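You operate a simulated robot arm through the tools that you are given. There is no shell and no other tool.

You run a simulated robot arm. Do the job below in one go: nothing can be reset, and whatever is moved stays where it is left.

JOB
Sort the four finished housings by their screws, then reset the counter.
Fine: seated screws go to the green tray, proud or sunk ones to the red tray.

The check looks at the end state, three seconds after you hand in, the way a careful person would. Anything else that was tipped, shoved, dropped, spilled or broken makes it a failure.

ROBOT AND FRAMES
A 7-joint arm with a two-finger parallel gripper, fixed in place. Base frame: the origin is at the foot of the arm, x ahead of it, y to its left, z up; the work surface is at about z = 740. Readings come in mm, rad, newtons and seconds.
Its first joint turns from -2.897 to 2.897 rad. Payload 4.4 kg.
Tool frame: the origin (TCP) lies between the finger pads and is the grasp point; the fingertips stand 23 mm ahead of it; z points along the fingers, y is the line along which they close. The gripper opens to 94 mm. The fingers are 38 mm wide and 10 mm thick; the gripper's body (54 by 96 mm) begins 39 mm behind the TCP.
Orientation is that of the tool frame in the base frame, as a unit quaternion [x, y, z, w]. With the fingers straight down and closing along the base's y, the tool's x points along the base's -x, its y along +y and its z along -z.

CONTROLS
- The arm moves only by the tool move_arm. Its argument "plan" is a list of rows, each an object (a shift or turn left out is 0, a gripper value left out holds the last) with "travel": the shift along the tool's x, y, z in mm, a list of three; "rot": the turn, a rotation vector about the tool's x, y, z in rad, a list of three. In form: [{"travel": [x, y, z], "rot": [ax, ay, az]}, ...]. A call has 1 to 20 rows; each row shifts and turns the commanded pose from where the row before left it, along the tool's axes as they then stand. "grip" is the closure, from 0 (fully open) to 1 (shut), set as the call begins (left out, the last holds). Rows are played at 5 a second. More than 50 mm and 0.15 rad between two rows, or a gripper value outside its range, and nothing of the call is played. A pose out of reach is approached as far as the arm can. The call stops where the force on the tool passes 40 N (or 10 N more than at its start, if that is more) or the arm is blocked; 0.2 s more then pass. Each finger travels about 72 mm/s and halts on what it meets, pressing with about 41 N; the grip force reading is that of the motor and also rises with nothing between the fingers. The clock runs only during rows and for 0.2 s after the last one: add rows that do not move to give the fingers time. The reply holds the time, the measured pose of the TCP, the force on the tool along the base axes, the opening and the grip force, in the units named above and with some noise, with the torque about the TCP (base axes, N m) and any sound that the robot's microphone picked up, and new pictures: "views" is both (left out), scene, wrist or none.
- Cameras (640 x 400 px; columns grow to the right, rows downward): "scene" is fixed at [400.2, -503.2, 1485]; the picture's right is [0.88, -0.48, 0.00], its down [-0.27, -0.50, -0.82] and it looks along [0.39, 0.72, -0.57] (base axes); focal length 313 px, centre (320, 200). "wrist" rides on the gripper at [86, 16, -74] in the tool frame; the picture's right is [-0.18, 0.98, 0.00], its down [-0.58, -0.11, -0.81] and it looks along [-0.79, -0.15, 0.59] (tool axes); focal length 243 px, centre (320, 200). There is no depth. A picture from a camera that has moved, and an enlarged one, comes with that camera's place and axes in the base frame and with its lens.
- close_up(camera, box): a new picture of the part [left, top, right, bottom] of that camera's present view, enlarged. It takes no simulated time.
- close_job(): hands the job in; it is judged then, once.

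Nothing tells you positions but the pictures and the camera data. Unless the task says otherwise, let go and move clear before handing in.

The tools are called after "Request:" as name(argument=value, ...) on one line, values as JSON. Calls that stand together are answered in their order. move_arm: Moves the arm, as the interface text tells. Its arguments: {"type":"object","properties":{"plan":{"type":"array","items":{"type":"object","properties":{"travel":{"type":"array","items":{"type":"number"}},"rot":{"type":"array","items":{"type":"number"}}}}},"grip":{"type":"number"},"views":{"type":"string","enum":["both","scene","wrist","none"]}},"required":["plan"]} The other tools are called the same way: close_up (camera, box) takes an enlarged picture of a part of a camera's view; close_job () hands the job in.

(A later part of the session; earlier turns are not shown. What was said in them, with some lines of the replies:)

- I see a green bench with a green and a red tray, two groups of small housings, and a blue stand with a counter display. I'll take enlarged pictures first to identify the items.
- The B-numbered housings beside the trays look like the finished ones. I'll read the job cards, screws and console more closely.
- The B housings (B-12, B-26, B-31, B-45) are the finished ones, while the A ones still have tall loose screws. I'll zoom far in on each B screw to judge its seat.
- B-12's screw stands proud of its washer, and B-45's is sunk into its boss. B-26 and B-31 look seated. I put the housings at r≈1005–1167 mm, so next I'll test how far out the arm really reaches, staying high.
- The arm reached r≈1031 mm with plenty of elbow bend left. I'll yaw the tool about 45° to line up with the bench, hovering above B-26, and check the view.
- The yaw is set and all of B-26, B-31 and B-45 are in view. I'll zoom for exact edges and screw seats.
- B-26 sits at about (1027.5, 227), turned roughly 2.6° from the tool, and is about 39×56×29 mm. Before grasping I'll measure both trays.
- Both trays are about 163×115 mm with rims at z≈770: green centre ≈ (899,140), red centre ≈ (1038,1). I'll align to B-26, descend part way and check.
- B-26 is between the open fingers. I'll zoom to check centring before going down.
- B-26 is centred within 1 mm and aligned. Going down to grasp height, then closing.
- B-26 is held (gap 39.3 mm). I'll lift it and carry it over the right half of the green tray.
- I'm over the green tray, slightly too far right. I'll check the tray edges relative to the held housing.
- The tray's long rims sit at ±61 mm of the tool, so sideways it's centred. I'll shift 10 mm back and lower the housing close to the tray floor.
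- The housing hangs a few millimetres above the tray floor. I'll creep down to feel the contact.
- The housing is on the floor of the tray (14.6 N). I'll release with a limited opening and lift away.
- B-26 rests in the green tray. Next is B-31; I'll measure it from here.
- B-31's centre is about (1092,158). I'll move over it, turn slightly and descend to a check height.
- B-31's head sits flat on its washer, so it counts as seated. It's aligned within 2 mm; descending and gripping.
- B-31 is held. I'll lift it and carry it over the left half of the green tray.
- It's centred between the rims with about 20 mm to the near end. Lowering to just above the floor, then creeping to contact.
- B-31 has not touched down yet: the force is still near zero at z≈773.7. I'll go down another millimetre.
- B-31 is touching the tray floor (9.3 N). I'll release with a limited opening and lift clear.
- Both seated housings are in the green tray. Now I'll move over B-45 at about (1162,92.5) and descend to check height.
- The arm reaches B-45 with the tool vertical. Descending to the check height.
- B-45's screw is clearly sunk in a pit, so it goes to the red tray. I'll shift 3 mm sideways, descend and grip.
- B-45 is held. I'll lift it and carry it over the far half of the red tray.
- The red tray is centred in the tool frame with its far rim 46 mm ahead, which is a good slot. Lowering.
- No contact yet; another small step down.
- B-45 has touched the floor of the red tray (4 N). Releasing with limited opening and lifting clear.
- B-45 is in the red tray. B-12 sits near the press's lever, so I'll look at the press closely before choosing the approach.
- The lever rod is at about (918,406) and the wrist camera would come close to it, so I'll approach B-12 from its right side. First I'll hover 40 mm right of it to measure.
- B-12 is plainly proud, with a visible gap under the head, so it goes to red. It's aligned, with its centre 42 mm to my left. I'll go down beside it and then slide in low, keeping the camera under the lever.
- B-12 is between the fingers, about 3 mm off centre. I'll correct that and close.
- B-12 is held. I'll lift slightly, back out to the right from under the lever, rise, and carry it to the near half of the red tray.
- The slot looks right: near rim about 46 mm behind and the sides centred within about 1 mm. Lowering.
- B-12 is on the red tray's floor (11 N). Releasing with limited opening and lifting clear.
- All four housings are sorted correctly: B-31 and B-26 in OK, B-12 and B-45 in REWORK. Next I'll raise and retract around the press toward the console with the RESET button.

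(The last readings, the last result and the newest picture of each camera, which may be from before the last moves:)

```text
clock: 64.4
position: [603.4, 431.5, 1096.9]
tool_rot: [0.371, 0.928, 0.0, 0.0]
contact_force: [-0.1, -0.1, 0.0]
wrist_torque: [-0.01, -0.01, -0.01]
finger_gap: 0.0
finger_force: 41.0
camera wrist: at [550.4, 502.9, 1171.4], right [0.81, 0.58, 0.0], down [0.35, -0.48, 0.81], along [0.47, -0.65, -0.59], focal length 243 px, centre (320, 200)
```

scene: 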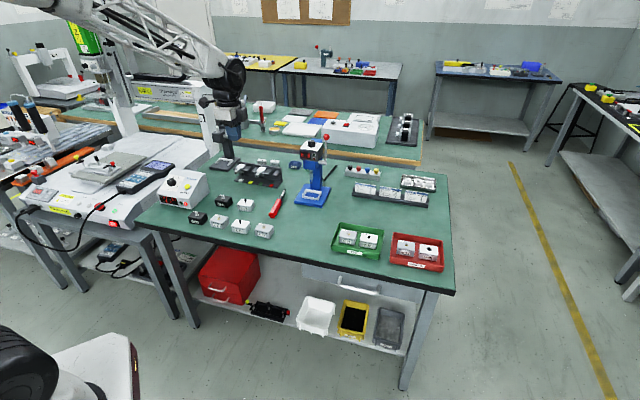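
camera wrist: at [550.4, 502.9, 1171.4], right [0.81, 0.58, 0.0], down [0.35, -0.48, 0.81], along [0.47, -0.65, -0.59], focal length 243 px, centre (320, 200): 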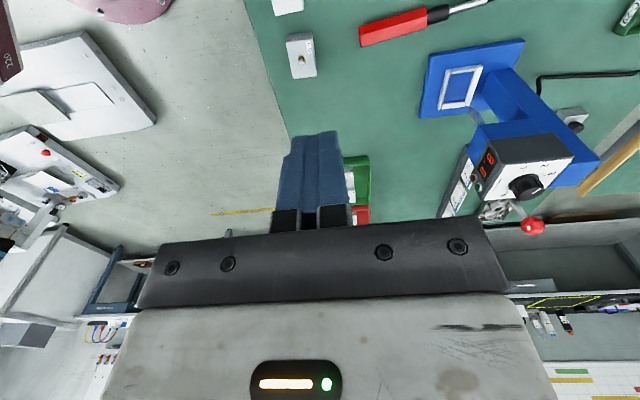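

The way is clear. I'll move toward the console and turn the tool so the camera faces it from the operator's side.

Request:
move_arm(plan=[{"travel": [34.3, -2.7, 0]}, {"travel": [34.3, -2.7, 0]}, {"travel": [34.3, -2.7, 0]}, {"travel": [34.3, -2.7, 0]}, {"travel": [34.3, -2.7, 0]}, {"travel": [34.3, -2.7, 0]}, {"rot": [0, 0, -0.1405]}, {"rot": [0, 0, -0.1405]}, {"rot": [0, 0, -0.1405]}, {"rot": [0, 0, -0.1405]}, {"rot": [0, 0, -0.1405]}, {"rot": [0, 0, -0.1405]}, {"rot": [0, 0, -0.1405]}, {"rot": [0, 0, -0.1405]}, {"rot": [0, 0, -0.1405]}, {"rot": [0, 0, -0.1405]}, {"rot": [0, 0, -0.1405]}, {"travel": [0, 0, 40]}, {"travel": [0, 0, 40]}, {"travel": [0, 0, 0]}])

```text
clock: 68.6
position: [441.9, 558.8, 1017.9]
tool_rot: [-0.383, 0.924, 0.0, 0.001]
contact_force: [-1.3, -0.4, -1.0]
wrist_torque: [0.02, 0.02, 0.02]
finger_gap: 0.0
finger_force: 40.8
camera wrist: at [369.5, 509.4, 1090.8], right [-0.56, 0.83, 0.0], down [0.49, 0.33, 0.81], along [0.67, 0.46, -0.59], focal length 243 px, centre (320, 200)
```

scene: 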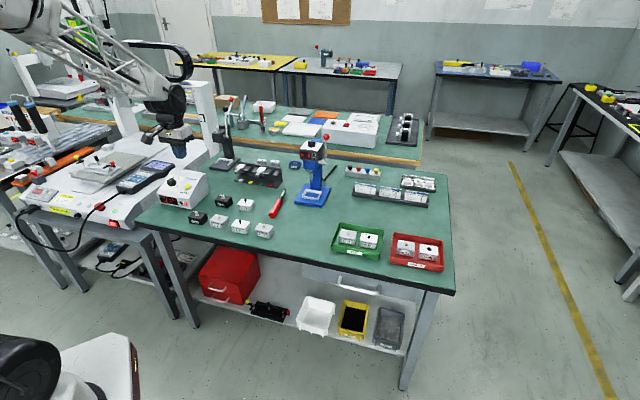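
wrist: 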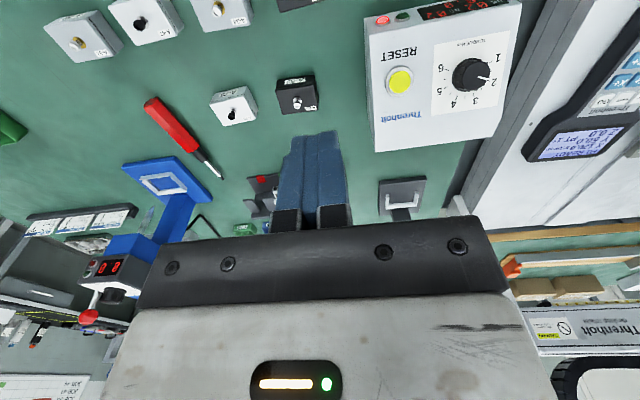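

The console and its RESET button are in view. I'll zoom to triangulate the button and the slope of the panel.

Request:
close_up(camera="wrist", box=[355, 0, 535, 160])

Request:
close_up(camera="wrist", box=[375, 55, 425, 105])

Request:
close_up(camera="scene", box=[155, 160, 215, 215])

Request:
close_up(camera="scene", box=[180, 178, 196, 192])

```text
2.50 times, centred on (445, 80) of wrist
camera zoom: at [369.5, 509.4, 1090.8], right [-0.56, 0.83, 0.0], down [0.49, 0.33, 0.81], along [0.67, 0.46, -0.59], focal length 606 px, centre (8, 500)
```

zoom: 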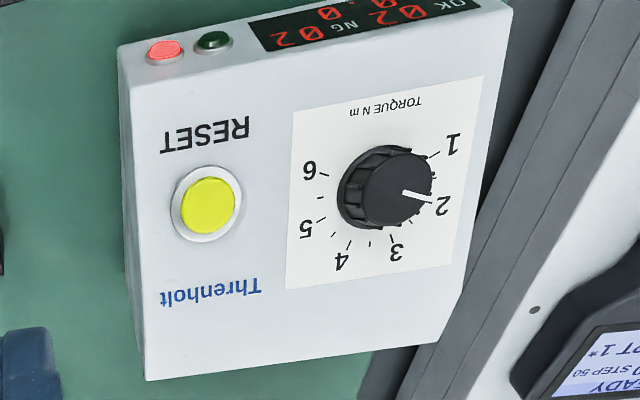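

```text
8.00 times, centred on (400, 80) of wrist
camera zoom: at [369.5, 509.4, 1090.8], right [-0.56, 0.83, 0.0], down [0.49, 0.33, 0.81], along [0.67, 0.46, -0.59], focal length 1941 px, centre (-320, 1160)
```

zoom: 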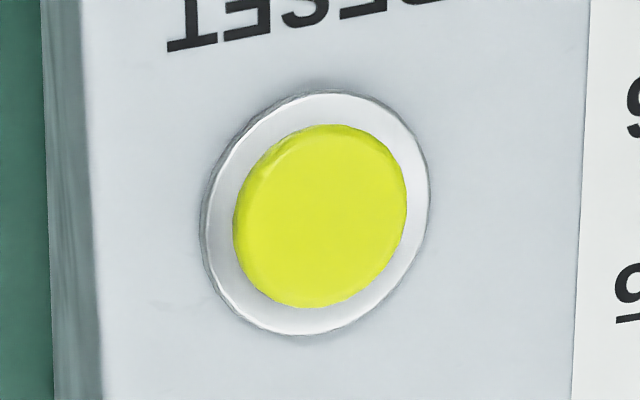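

```text
7.27 times, centred on (185, 188) of scene
camera zoom: at [400.2, -503.2, 1485.0], right [0.88, -0.48, 0.0], down [-0.27, -0.5, -0.82], along [0.39, 0.72, -0.57], focal length 2274 px, centre (1302, 291)
```

zoom: 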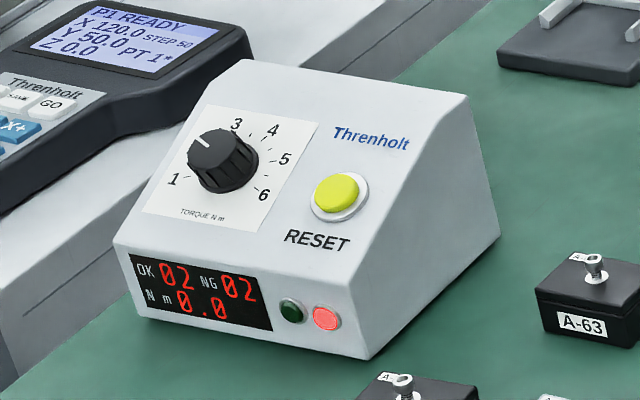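

```text
16.00 times, centred on (188, 185) of scene
camera zoom: at [400.2, -503.2, 1485.0], right [0.88, -0.48, 0.0], down [-0.27, -0.5, -0.82], along [0.39, 0.72, -0.57], focal length 5002 px, centre (2432, 440)
```

zoom: 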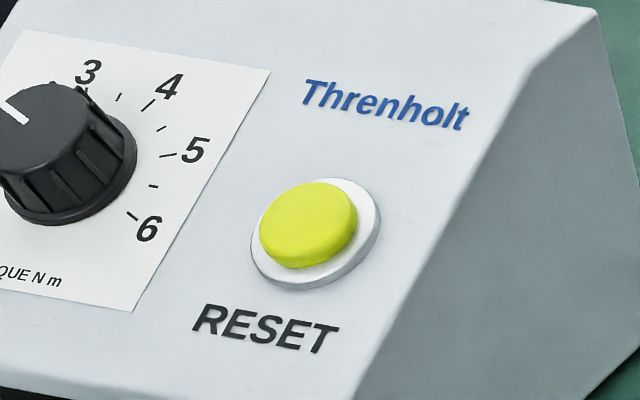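

I triangulate the button cap at about (440, 673.5, 812) on a panel sloping about 20°. I'll move above it, descend part way and tilt the tool 20° so it pushes along the button's axis.

Request:
move_arm(plan=[{"travel": [-20.6, 27.4, 0]}, {"travel": [-20.6, 27.4, 0]}, {"travel": [-20.6, 27.3, 0]}, {"travel": [0, 0, 35]}, {"travel": [0, 0, 35]}, {"travel": [0, 0, 30]}, {"rot": [0, -0.1135, 0]}, {"rot": [0, -0.1135, 0]}, {"rot": [0, -0.1135, 0]}, {"travel": [0, 0, 0]}, {"travel": [0, 0, 0]}])

Request:
close_up(camera="scene", box=[130, 120, 230, 220])

```text
clock: 71.0
position: [428.6, 662.2, 917.5]
tool_rot: [-0.376, 0.911, 0.065, 0.158]
contact_force: [-0.8, 0.7, -0.4]
wrist_torque: [-0.02, -0.04, -0.02]
finger_gap: 0.0
finger_force: 40.6
camera wrist: at [341.3, 598.1, 959.1], right [-0.57, 0.82, 0.06], down [0.27, 0.12, 0.95], along [0.77, 0.56, -0.29], focal length 243 px, centre (320, 200)
```

scene: 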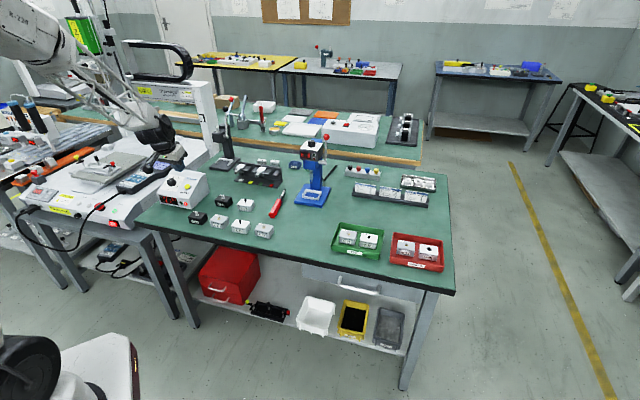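
wrist: 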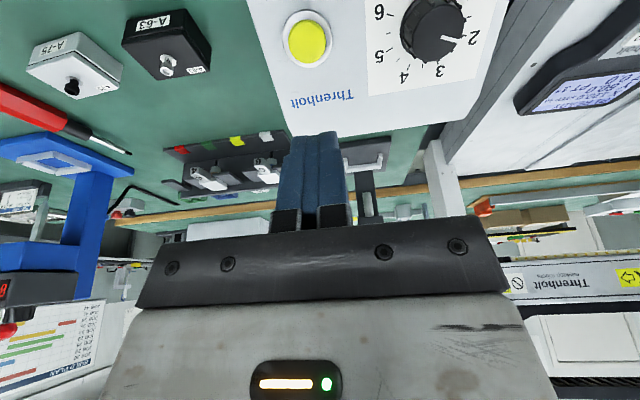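

```text
4.00 times, centred on (180, 170) of scene
camera zoom: at [400.2, -503.2, 1485.0], right [0.88, -0.48, 0.0], down [-0.27, -0.5, -0.82], along [0.39, 0.72, -0.57], focal length 1250 px, centre (880, 320)
```

zoom: 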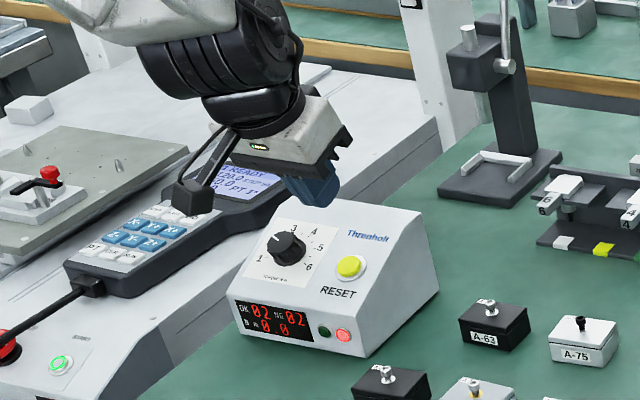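

The tool axis now matches the button's axis. I'll measure the button in the tool frame before the approach.

Request:
close_up(camera="wrist", box=[270, 0, 350, 80])

```text
5.00 times, centred on (310, 40) of wrist
camera zoom: at [341.3, 598.1, 959.1], right [-0.57, 0.82, 0.06], down [0.27, 0.12, 0.95], along [0.77, 0.56, -0.29], focal length 1213 px, centre (370, 1000)
```

zoom: 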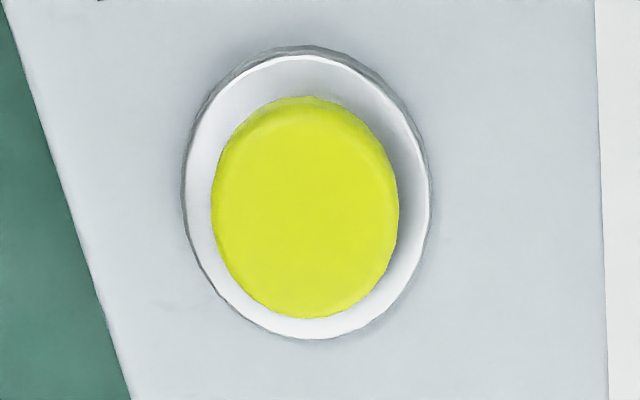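

The button is about 20 mm in +x and 5 mm in −y of the tool axis. I'll correct and move to about 30 mm stand-off, then check again.

Request:
move_arm(plan=[{"travel": [10, -2.5, 15]}, {"travel": [9.7, -2.5, 18]}, {"travel": [0, 0, 20]}, {"travel": [0, 0, 0]}, {"travel": [0, 0, 0]}])

Request:
close_up(camera="wrist", box=[260, 60, 380, 180])

Request:
close_up(camera="scene", box=[155, 145, 215, 215])

```text
clock: 72.2
position: [432.3, 656.7, 862.5]
tool_rot: [-0.376, 0.911, 0.064, 0.156]
contact_force: [0.3, 0.8, 0.0]
wrist_torque: [0.02, -0.01, -0.01]
finger_gap: 0.0
finger_force: 40.8
camera wrist: at [344.2, 593.6, 903.1], right [-0.57, 0.82, 0.06], down [0.27, 0.12, 0.95], along [0.77, 0.56, -0.29], focal length 243 px, centre (320, 200)
```

scene: 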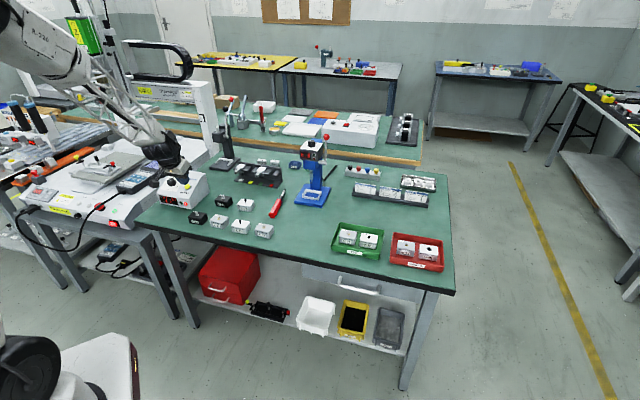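
wrist: 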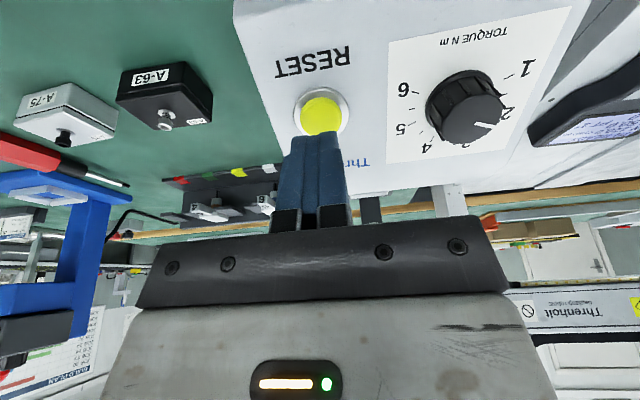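

```text
3.33 times, centred on (320, 120) of wrist
camera zoom: at [344.2, 593.6, 903.1], right [-0.57, 0.82, 0.06], down [0.27, 0.12, 0.95], along [0.77, 0.56, -0.29], focal length 809 px, centre (320, 467)
```

zoom: 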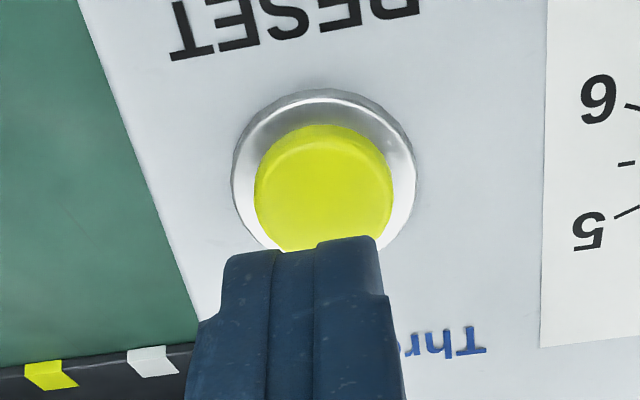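

```text
5.71 times, centred on (185, 180) of scene
camera zoom: at [400.2, -503.2, 1485.0], right [0.88, -0.48, 0.0], down [-0.27, -0.5, -0.82], along [0.39, 0.72, -0.57], focal length 1786 px, centre (1091, 314)
```

zoom: 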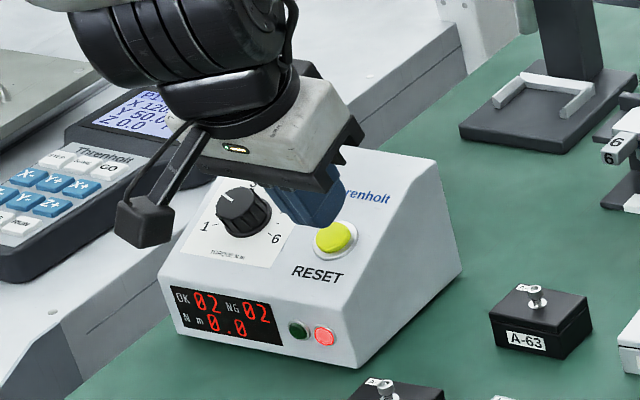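

The button is now nearly on the tool axis (about −3.5 mm in x). I'll correct this and close to about 6 mm.

Request:
move_arm(plan=[{"travel": [-3.5, -0.3, 8]}, {"travel": [0, 0, 8]}, {"travel": [0, 0, 6]}, {"travel": [0, 0, 0]}, {"travel": [0, 0, 0]}])

Request:
close_up(camera="wrist", box=[260, 60, 380, 180])

Request:
close_up(camera="scene", box=[165, 165, 205, 205])

```text
clock: 73.4
position: [439.4, 665.6, 841.6]
tool_rot: [-0.377, 0.911, 0.065, 0.157]
contact_force: [-19.8, -6.0, 24.9]
wrist_torque: [0.11, 0.21, 0.15]
finger_gap: 0.2
finger_force: 40.7
heard: click
camera wrist: at [351.9, 601.6, 883.5], right [-0.57, 0.82, 0.06], down [0.27, 0.12, 0.95], along [0.77, 0.56, -0.29], focal length 243 px, centre (320, 200)
```

scene: 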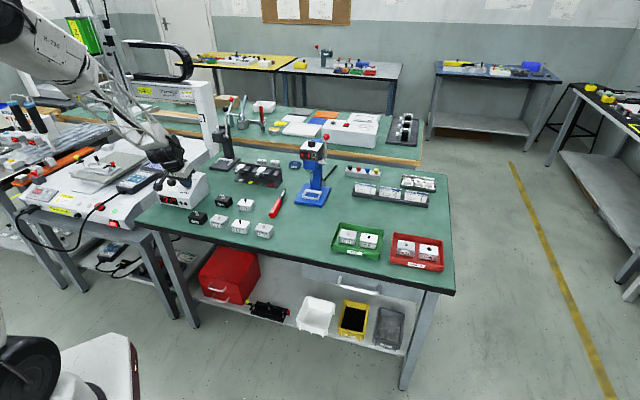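
wrist: 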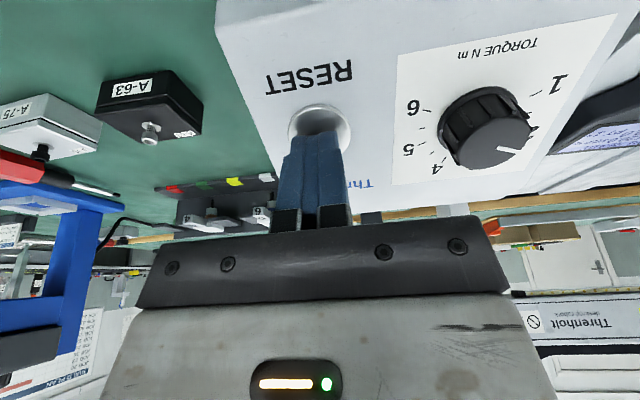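

```text
3.33 times, centred on (320, 120) of wrist
camera zoom: at [351.9, 601.6, 883.5], right [-0.57, 0.82, 0.06], down [0.27, 0.12, 0.95], along [0.77, 0.56, -0.29], focal length 809 px, centre (320, 467)
```

zoom: 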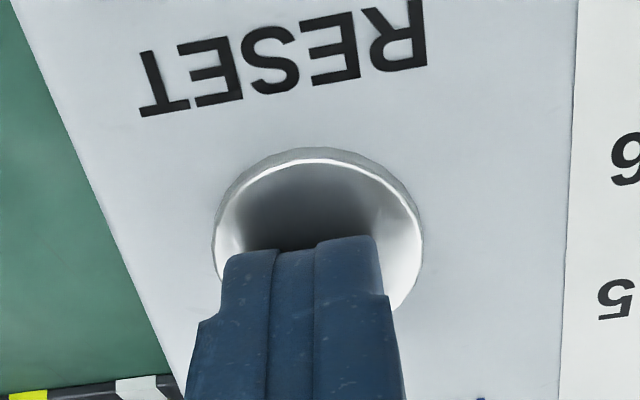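

```text
10.00 times, centred on (185, 185) of scene
camera zoom: at [400.2, -503.2, 1485.0], right [0.88, -0.48, 0.0], down [-0.27, -0.5, -0.82], along [0.39, 0.72, -0.57], focal length 3126 px, centre (1670, 350)
```

zoom: 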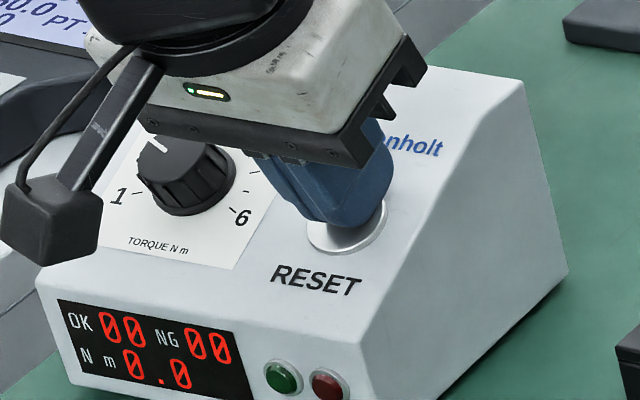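

The button is pressed: a click was heard and the counter now reads OK 00, NG 00. I'll back off straight along the tool axis right away.

Request:
move_arm(plan=[{"travel": [0, 0, -5]}, {"travel": [0, 0, -15]}, {"travel": [0, 0, -25]}, {"travel": [0, 0, -30]}, {"travel": [0, 0, 0]}, {"travel": [0, 0, 0]}])

Request:
close_up(camera="scene", box=[155, 160, 215, 215])

```text
clock: 74.8
position: [420.4, 647.7, 912.3]
tool_rot: [-0.376, 0.911, 0.065, 0.156]
contact_force: [1.3, 0.7, 0.4]
wrist_torque: [0.0, 0.02, 0.03]
finger_gap: 0.1
finger_force: 40.7
camera wrist: at [334.5, 583.7, 953.9], right [-0.57, 0.82, 0.06], down [0.27, 0.12, 0.95], along [0.77, 0.56, -0.29], focal length 243 px, centre (320, 200)
```

scene: 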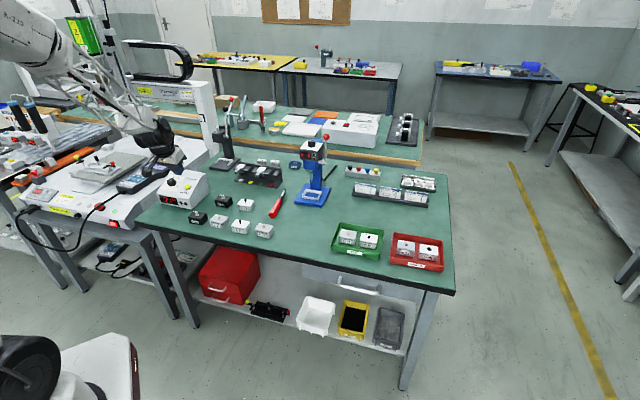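
wrist: 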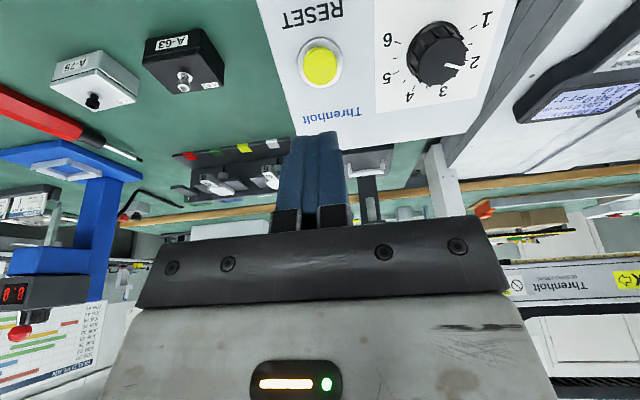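

```text
7.27 times, centred on (185, 188) of scene
camera zoom: at [400.2, -503.2, 1485.0], right [0.88, -0.48, 0.0], down [-0.27, -0.5, -0.82], along [0.39, 0.72, -0.57], focal length 2274 px, centre (1302, 291)
```

zoom: 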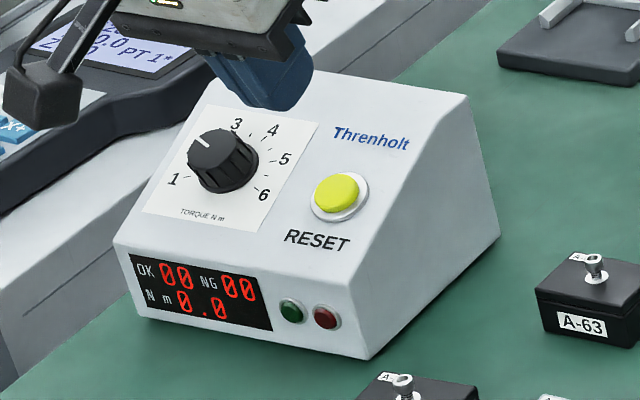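

The counter reads 00/00, the console hasn't moved, and the button has sprung back. I'll retreat higher, level the tool and do a final check of the whole bench.

Request:
move_arm(plan=[{"travel": [0, 0, -40]}, {"travel": [0, 0, -45]}, {"travel": [0, 0, -45]}, {"rot": [0, 0.1135, 0]}, {"rot": [0, 0.1135, 0]}, {"rot": [0, 0.1135, 0]}, {"travel": [0, 0, -40]}, {"travel": [0, 0, 0]}, {"travel": [0, 0, 0]}])

Request:
close_up(camera="scene", box=[140, 130, 300, 245])

Request:
close_up(camera="scene", box=[280, 130, 460, 280])

Request:
close_up(camera="scene", box=[155, 180, 195, 212])

```text
clock: 76.8
position: [390.4, 615.5, 1076.1]
tool_rot: [-0.382, 0.924, 0.0, 0.0]
contact_force: [0.3, -0.8, 0.3]
wrist_torque: [0.0, -0.01, -0.02]
finger_gap: 0.1
finger_force: 40.6
camera wrist: at [317.8, 566.2, 1149.6], right [-0.56, 0.83, 0.0], down [0.49, 0.33, 0.81], along [0.67, 0.46, -0.59], focal length 243 px, centre (320, 200)
```

scene: 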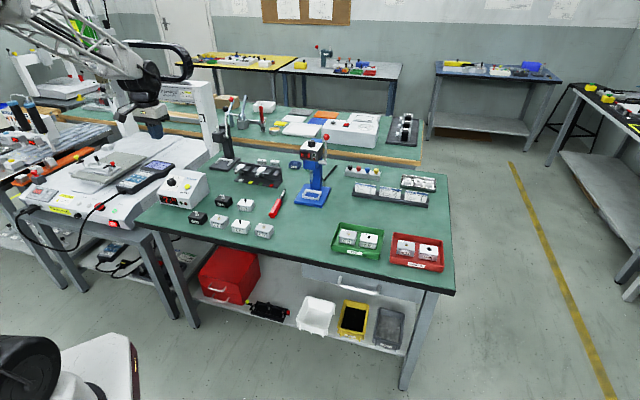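
wrist: 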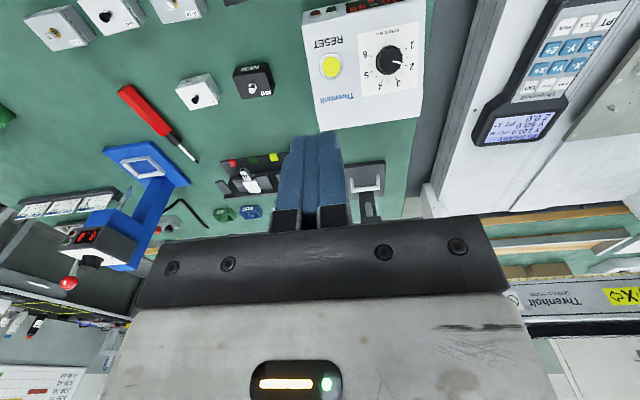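

```text
3.48 times, centred on (220, 188) of scene
camera zoom: at [400.2, -503.2, 1485.0], right [0.88, -0.48, 0.0], down [-0.27, -0.5, -0.82], along [0.39, 0.72, -0.57], focal length 1087 px, centre (668, 244)
```

zoom: 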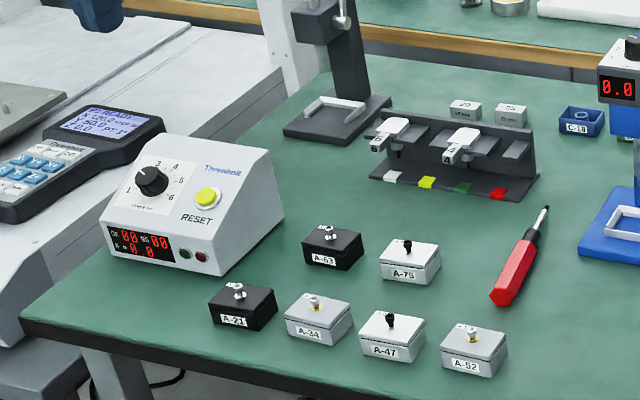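

```text
2.67 times, centred on (370, 205) of scene
camera zoom: at [400.2, -503.2, 1485.0], right [0.88, -0.48, 0.0], down [-0.27, -0.5, -0.82], along [0.39, 0.72, -0.57], focal length 834 px, centre (187, 187)
```

zoom: 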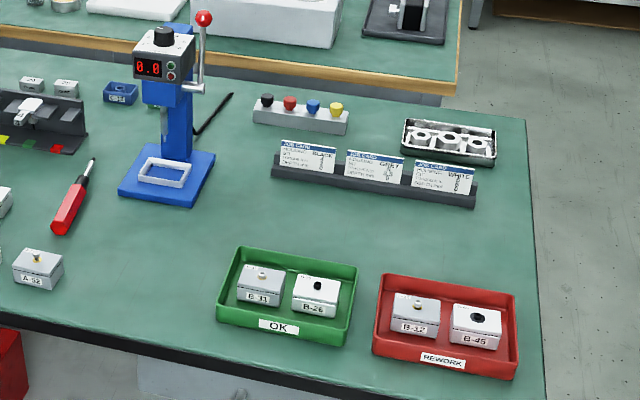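

```text
12.50 times, centred on (175, 196) of scene
camera zoom: at [400.2, -503.2, 1485.0], right [0.88, -0.48, 0.0], down [-0.27, -0.5, -0.82], along [0.39, 0.72, -0.57], focal length 3908 px, centre (2132, 250)
```

zoom: 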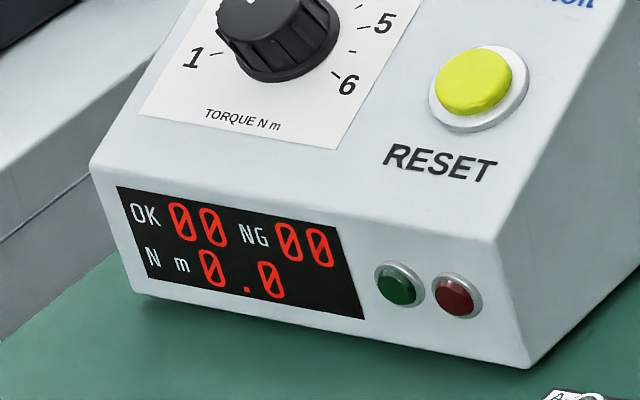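

Everything is in place: B-31 and B-26 are in OK, B-12 and B-45 are in REWORK, and the counter reads 00/00. Nothing else has moved and the arm is clear, so I'm handing in.

Request:
close_job()

```text
The job is handed in.
```

The four finished housings are sorted, and the counter is reset to OK 00, NG 00. I have handed the job in; I don't have the check's result.

| Housing | Screw | Tray |
|---|---|---|
| B-26 | seated | green (OK) |
| B-31 | seated | green (OK) |
| B-12 | proud, with a gap under the head | red (REWORK) |
| B-45 | sunk into a pit | red (REWORK) |

- **Counter:** It read OK 02, NG 02 before I pressed RESET. My fingers met the button sooner than I expected, with about 32 N. The console did not shift in the pictures, and the button sprang back.
- **Rest of the bench:** In the final pictures the A housings, the press and the other items were where they started. The gripper was empty and clear when I handed in.
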